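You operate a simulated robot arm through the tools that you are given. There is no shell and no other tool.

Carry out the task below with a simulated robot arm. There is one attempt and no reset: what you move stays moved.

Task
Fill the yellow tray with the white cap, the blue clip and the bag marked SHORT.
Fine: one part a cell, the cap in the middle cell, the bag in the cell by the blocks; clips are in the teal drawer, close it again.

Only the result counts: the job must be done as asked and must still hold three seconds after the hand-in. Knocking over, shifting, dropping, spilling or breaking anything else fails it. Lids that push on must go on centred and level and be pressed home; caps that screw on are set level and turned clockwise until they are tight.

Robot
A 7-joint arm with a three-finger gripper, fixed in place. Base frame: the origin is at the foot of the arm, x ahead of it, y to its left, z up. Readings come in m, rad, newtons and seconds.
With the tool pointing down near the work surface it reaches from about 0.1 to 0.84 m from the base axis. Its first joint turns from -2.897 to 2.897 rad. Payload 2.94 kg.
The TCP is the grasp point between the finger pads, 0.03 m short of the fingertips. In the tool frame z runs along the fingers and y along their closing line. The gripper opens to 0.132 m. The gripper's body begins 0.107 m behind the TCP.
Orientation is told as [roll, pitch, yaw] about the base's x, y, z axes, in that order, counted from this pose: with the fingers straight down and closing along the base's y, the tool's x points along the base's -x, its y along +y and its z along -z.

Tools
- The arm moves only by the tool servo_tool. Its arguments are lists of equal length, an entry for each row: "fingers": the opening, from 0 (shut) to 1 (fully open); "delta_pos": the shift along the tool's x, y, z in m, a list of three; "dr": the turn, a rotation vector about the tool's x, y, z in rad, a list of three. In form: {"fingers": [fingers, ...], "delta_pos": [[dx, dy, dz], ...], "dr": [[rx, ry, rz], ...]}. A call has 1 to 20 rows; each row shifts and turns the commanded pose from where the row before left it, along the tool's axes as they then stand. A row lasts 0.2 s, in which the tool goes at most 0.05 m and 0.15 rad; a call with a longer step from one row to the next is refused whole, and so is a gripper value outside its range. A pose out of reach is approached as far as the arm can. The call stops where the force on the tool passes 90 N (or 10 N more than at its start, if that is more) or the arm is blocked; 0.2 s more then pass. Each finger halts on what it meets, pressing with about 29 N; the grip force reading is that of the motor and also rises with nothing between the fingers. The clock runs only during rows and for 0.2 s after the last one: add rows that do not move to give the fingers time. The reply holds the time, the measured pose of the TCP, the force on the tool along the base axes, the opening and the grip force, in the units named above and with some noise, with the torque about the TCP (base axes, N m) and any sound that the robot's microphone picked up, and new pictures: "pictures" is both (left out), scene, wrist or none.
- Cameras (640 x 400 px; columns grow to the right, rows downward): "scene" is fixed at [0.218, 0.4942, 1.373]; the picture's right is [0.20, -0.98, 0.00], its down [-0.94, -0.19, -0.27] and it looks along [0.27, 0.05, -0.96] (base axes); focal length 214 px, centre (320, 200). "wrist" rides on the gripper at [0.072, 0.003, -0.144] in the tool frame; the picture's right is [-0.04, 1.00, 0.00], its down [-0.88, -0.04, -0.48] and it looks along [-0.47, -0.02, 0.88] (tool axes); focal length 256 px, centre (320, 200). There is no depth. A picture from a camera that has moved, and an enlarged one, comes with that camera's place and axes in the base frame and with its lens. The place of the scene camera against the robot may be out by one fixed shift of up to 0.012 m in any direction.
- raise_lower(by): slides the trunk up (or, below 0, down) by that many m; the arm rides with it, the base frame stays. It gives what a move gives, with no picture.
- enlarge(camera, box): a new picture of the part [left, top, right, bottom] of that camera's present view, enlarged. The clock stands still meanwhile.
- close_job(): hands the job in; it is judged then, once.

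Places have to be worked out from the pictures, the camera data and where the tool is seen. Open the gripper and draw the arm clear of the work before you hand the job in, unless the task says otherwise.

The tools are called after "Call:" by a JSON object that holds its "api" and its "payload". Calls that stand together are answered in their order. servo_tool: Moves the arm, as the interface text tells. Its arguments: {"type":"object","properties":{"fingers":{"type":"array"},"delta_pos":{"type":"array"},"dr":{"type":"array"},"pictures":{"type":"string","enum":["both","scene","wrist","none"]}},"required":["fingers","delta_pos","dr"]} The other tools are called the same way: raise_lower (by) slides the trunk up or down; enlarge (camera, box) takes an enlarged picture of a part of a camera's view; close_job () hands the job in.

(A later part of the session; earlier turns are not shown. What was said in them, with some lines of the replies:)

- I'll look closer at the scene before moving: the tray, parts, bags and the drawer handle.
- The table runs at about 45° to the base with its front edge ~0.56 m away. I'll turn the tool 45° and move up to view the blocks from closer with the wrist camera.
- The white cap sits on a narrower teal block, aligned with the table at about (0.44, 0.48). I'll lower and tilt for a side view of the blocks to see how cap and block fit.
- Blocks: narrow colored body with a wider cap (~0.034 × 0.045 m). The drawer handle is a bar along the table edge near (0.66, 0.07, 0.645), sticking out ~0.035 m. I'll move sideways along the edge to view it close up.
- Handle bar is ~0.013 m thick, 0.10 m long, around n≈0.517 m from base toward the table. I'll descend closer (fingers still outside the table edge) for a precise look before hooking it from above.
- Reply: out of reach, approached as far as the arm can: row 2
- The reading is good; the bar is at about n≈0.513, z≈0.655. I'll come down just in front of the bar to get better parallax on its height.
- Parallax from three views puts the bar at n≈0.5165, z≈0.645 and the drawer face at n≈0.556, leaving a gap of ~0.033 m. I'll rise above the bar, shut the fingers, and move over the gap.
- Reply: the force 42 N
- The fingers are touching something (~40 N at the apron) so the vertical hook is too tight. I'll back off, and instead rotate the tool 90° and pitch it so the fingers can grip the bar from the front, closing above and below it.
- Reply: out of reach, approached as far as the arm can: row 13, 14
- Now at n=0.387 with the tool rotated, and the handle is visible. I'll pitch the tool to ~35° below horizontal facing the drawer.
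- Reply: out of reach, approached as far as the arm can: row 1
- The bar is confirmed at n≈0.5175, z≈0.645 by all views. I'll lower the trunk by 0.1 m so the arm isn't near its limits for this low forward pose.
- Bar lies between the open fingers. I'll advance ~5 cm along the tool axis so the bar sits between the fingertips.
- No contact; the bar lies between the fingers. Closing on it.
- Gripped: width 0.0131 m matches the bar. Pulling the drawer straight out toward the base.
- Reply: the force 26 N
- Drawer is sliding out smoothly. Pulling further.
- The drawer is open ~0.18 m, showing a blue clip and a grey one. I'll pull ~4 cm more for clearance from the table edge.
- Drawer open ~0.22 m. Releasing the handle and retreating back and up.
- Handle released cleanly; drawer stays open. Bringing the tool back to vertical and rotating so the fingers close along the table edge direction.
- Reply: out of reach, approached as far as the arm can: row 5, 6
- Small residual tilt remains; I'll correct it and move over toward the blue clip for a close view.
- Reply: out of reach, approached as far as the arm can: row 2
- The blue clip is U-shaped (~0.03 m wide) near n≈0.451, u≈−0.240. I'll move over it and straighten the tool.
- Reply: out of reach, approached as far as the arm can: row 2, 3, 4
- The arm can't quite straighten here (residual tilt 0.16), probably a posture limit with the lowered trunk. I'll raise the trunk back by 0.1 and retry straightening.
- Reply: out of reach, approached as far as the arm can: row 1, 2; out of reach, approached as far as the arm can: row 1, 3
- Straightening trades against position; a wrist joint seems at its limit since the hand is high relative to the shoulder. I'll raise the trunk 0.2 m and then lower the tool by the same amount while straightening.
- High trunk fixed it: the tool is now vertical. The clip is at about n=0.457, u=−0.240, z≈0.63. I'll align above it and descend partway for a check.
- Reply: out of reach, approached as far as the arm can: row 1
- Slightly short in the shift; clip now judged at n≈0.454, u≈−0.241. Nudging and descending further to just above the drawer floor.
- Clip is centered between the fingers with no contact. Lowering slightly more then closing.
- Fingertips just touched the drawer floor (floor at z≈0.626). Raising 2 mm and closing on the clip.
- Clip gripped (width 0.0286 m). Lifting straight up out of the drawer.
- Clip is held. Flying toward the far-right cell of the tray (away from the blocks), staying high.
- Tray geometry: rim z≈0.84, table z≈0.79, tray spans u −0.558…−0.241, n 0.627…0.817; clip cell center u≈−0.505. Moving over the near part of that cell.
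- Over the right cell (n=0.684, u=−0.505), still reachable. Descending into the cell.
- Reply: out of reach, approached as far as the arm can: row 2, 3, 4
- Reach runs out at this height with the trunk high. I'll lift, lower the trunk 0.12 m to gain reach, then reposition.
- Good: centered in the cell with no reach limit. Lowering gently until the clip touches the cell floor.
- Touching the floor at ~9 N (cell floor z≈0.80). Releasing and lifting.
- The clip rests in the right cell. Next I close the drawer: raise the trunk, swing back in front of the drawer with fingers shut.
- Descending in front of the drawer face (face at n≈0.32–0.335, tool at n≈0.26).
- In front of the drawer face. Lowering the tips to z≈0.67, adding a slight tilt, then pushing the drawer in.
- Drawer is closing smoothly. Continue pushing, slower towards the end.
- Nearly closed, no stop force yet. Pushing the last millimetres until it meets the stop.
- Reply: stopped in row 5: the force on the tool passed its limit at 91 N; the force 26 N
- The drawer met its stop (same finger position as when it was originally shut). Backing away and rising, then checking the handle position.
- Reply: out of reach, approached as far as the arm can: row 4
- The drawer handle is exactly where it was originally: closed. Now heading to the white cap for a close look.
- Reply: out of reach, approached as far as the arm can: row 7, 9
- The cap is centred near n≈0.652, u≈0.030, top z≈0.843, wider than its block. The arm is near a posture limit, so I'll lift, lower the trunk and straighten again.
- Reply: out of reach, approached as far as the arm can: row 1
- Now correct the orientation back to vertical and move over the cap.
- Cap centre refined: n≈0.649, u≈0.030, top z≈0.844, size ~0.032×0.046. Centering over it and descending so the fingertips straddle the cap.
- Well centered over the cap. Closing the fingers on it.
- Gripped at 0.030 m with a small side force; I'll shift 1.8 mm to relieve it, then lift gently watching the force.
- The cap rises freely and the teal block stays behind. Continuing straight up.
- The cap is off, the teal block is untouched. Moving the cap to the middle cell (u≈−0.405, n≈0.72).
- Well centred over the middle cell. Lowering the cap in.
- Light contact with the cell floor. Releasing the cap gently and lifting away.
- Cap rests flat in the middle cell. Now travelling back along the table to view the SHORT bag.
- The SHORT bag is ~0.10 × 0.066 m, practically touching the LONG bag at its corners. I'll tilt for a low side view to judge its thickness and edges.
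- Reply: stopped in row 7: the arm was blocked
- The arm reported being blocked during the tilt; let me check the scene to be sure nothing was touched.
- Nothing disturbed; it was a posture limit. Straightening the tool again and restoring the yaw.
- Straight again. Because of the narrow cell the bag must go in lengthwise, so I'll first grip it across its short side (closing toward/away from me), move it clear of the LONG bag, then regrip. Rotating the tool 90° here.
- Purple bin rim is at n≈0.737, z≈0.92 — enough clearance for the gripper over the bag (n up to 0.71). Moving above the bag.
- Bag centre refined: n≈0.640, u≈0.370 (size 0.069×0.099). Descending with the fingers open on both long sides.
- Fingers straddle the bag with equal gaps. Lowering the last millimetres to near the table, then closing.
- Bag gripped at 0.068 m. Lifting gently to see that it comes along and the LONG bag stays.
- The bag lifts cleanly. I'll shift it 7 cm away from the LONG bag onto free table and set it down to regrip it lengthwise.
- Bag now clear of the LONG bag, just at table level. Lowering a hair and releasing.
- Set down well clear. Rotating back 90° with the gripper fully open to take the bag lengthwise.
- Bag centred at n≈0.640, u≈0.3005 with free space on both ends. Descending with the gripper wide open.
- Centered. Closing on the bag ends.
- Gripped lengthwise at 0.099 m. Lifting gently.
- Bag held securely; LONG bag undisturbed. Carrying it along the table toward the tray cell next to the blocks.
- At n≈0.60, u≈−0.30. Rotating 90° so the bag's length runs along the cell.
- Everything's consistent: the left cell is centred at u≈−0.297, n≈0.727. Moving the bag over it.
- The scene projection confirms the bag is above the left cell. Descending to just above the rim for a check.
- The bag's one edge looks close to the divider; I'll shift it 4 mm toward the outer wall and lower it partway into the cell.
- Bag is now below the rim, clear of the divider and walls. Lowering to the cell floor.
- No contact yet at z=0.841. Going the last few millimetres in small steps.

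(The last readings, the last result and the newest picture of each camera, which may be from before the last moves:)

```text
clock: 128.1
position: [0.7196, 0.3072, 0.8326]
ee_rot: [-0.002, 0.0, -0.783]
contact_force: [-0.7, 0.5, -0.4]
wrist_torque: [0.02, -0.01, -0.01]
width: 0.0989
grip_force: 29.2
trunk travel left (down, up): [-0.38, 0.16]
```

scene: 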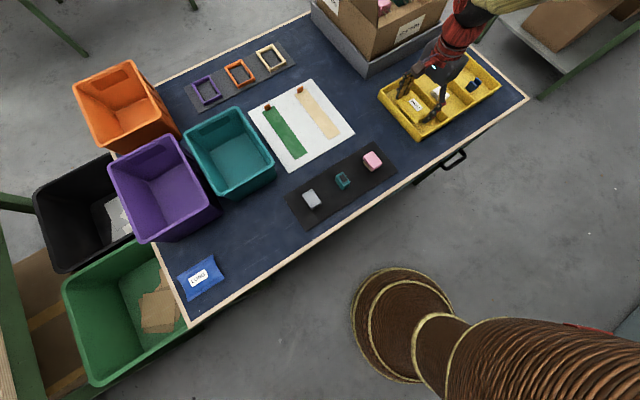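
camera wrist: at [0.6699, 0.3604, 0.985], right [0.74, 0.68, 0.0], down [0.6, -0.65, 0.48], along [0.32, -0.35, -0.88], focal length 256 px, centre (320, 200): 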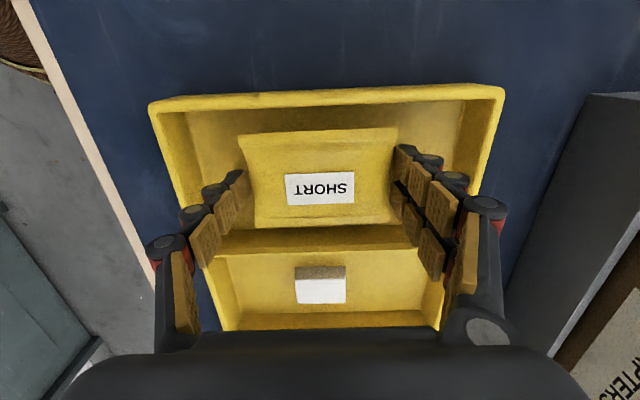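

Practically at floor level. Releasing with a small opening and lifting straight up.

Call:
{"api": "servo_tool", "payload": {"fingers": [0.86, 0.86, 0.86, 0.86, 0.86, 0.86, 0.86, 0.86, 0.86], "delta_pos": [[0, 0, 0], [0, 0, 0], [0, 0, 0], [0, 0, -0.005], [0, 0, -0.015], [0, 0, -0.03], [0, 0, -0.04], [0, 0, -0.04], [0, 0, 0]], "dr": [[0, 0, 0], [0, 0, 0], [0, 0, 0], [0, 0, 0], [0, 0, 0], [0, 0, 0], [0, 0, 0], [0, 0, 0], [0, 0, 0]]}}

Call:
{"api": "enlarge", "payload": {"camera": "wrist", "box": [160, 20, 480, 330]}}

Call:
{"api": "enlarge", "payload": {"camera": "scene", "box": [370, 30, 520, 150]}}

```text
clock: 130.1
position: [0.7183, 0.3083, 0.9585]
ee_rot: [-0.002, -0.001, -0.784]
contact_force: [0.3, 0.7, 0.6]
wrist_torque: [-0.03, -0.01, 0.0]
width: 0.1133
grip_force: 0.1
trunk travel left (down, up): [-0.38, 0.16]
camera wrist: at [0.6689, 0.3622, 1.1026], right [0.74, 0.68, 0.0], down [0.6, -0.65, 0.48], along [0.32, -0.35, -0.88], focal length 256 px, centre (320, 200)
```

scene: 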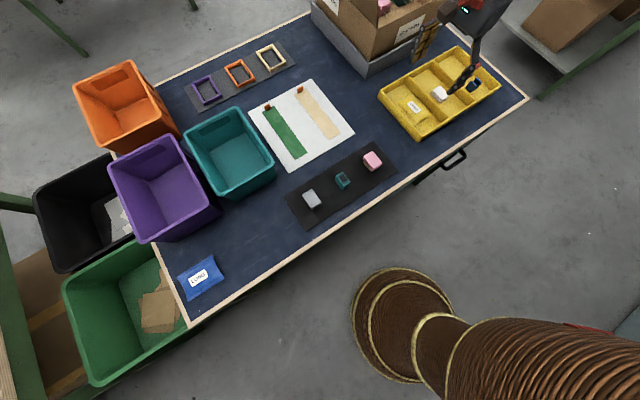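
wrist: 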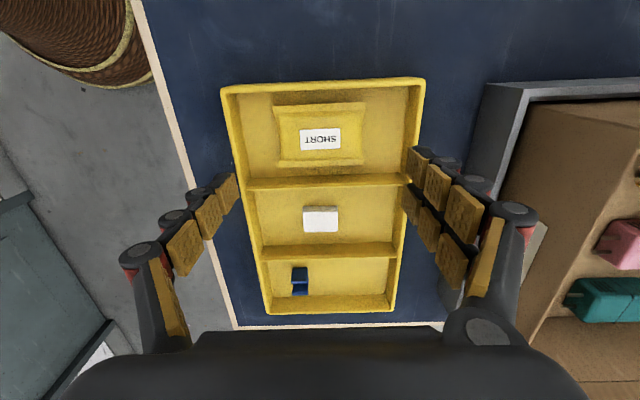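

```text
1.29 times, centred on (320, 175) of wrist
camera zoom: at [0.6689, 0.3622, 1.1026], right [0.74, 0.68, 0.0], down [0.6, -0.65, 0.48], along [0.32, -0.35, -0.88], focal length 330 px, centre (320, 232)
```

zoom: 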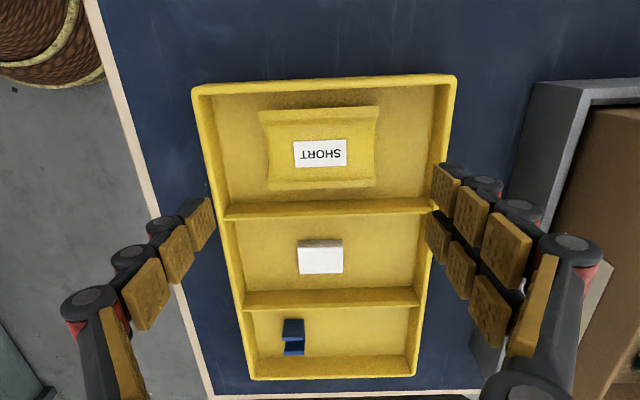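

```text
3.33 times, centred on (445, 90) of scene
camera zoom: at [0.218, 0.4942, 1.373], right [0.2, -0.98, 0.0], down [-0.94, -0.19, -0.27], along [0.27, 0.05, -0.96], focal length 715 px, centre (-97, 567)
```

zoom: 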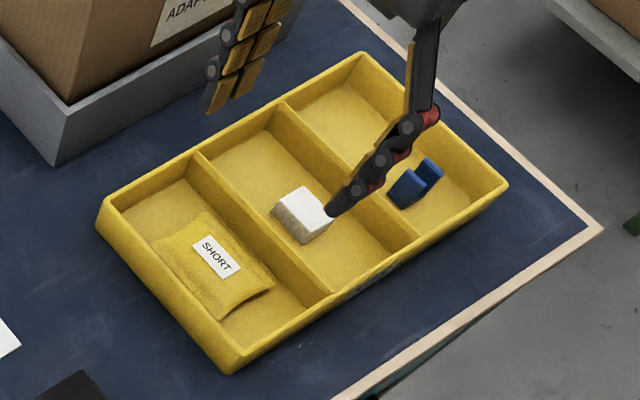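

All three parts lie flat in their cells and the tray hasn't moved. Raising the arm and drawing it back clear of the table.

Call:
{"api": "servo_tool", "payload": {"fingers": [0.86, 0.86, 0.86, 0.86, 0.86, 0.86, 0.86, 0.86, 0.86, 0.86, 0.86], "delta_pos": [[0, 0, -0.04], [0, 0, -0.04], [0, 0, -0.03], [0, -0.04, 0], [0, -0.04, 0], [0, -0.04, 0], [0, -0.04, 0], [0, -0.04, 0], [0, -0.04, 0], [0, -0.04, 0], [0, 0, 0]], "dr": [[0, 0, 0], [0, 0, 0], [0, 0, 0], [0, 0, 0], [0, 0, 0], [0, 0, 0], [0, 0, 0], [0, 0, 0], [0, 0, 0], [0, 0, 0], [0, 0, 0]]}}

Call:
{"api": "enlarge", "payload": {"camera": "scene", "box": [360, 30, 520, 190]}}

Call:
{"api": "enlarge", "payload": {"camera": "scene", "box": [160, 60, 410, 310]}}

```text
clock: 132.5
position: [0.5214, 0.1077, 1.071]
ee_rot: [-0.001, 0.001, -0.782]
contact_force: [0.9, -0.2, 0.0]
wrist_torque: [0.0, -0.02, -0.01]
width: 0.1135
grip_force: 0.0
trunk travel left (down, up): [-0.38, 0.16]
camera wrist: at [0.4726, 0.1617, 1.2153], right [0.74, 0.68, 0.0], down [0.6, -0.65, 0.48], along [0.32, -0.35, -0.88], focal length 256 px, centre (320, 200)
```

scene: 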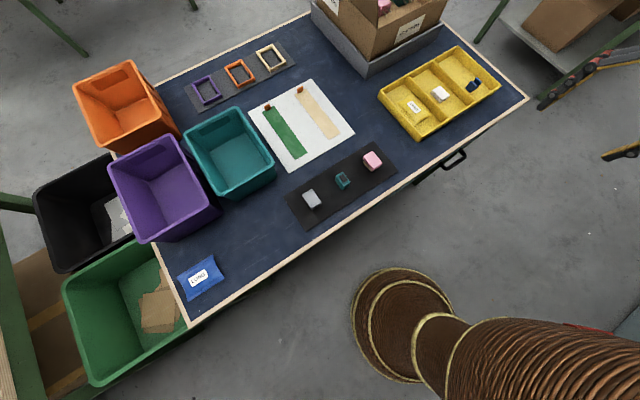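
wrist: 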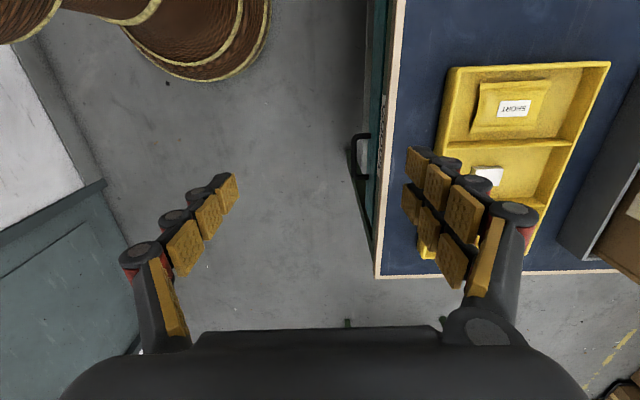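

```text
2.50 times, centred on (440, 110) of scene
camera zoom: at [0.218, 0.4942, 1.373], right [0.2, -0.98, 0.0], down [-0.94, -0.19, -0.27], along [0.27, 0.05, -0.96], focal length 536 px, centre (20, 425)
```

zoom: 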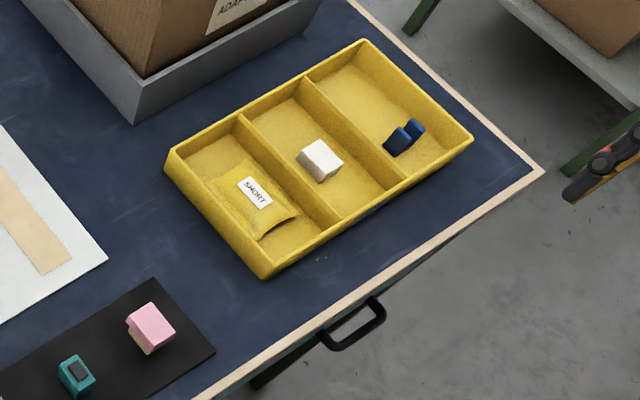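

```text
1.60 times, centred on (285, 185) of scene
camera zoom: at [0.218, 0.4942, 1.373], right [0.2, -0.98, 0.0], down [-0.94, -0.19, -0.27], along [0.27, 0.05, -0.96], focal length 343 px, centre (376, 224)
```

zoom: 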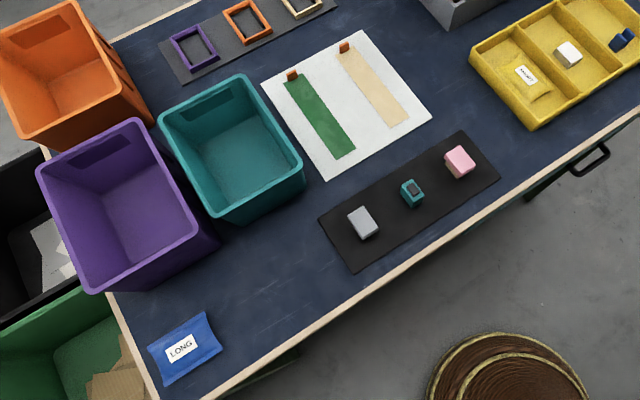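

The clip, cap and SHORT bag are each in their own cell, with the cap in the middle and the bag beside the blocks. The drawer is shut, nothing else looks disturbed, and the open gripper is clear of the table. Handing in.

Call:
{"api": "close_job", "payload": {}}

```text
The job is handed in.
```

The yellow tray is filled and the job is handed in. The verdict hasn't come back, so I can't say whether it passed.

- **White cap:** in the middle cell, lying flat. It lifted off its teal block freely, and the block stayed in place.
- **SHORT bag:** in the cell beside the blocks, lengthwise. It was almost touching the LONG bag, so I set it down on free table and regripped it before carrying it over. The LONG bag did not move.
- **Blue clip:** from the teal drawer, in the remaining cell at the far end from the blocks.
- **Teal drawer:** pushed back until it met its stop. In the last picture the handle is exactly where it started.

In the final pictures nothing else on the table looks disturbed. I opened the gripper and drew the arm back clear of the table before handing in.
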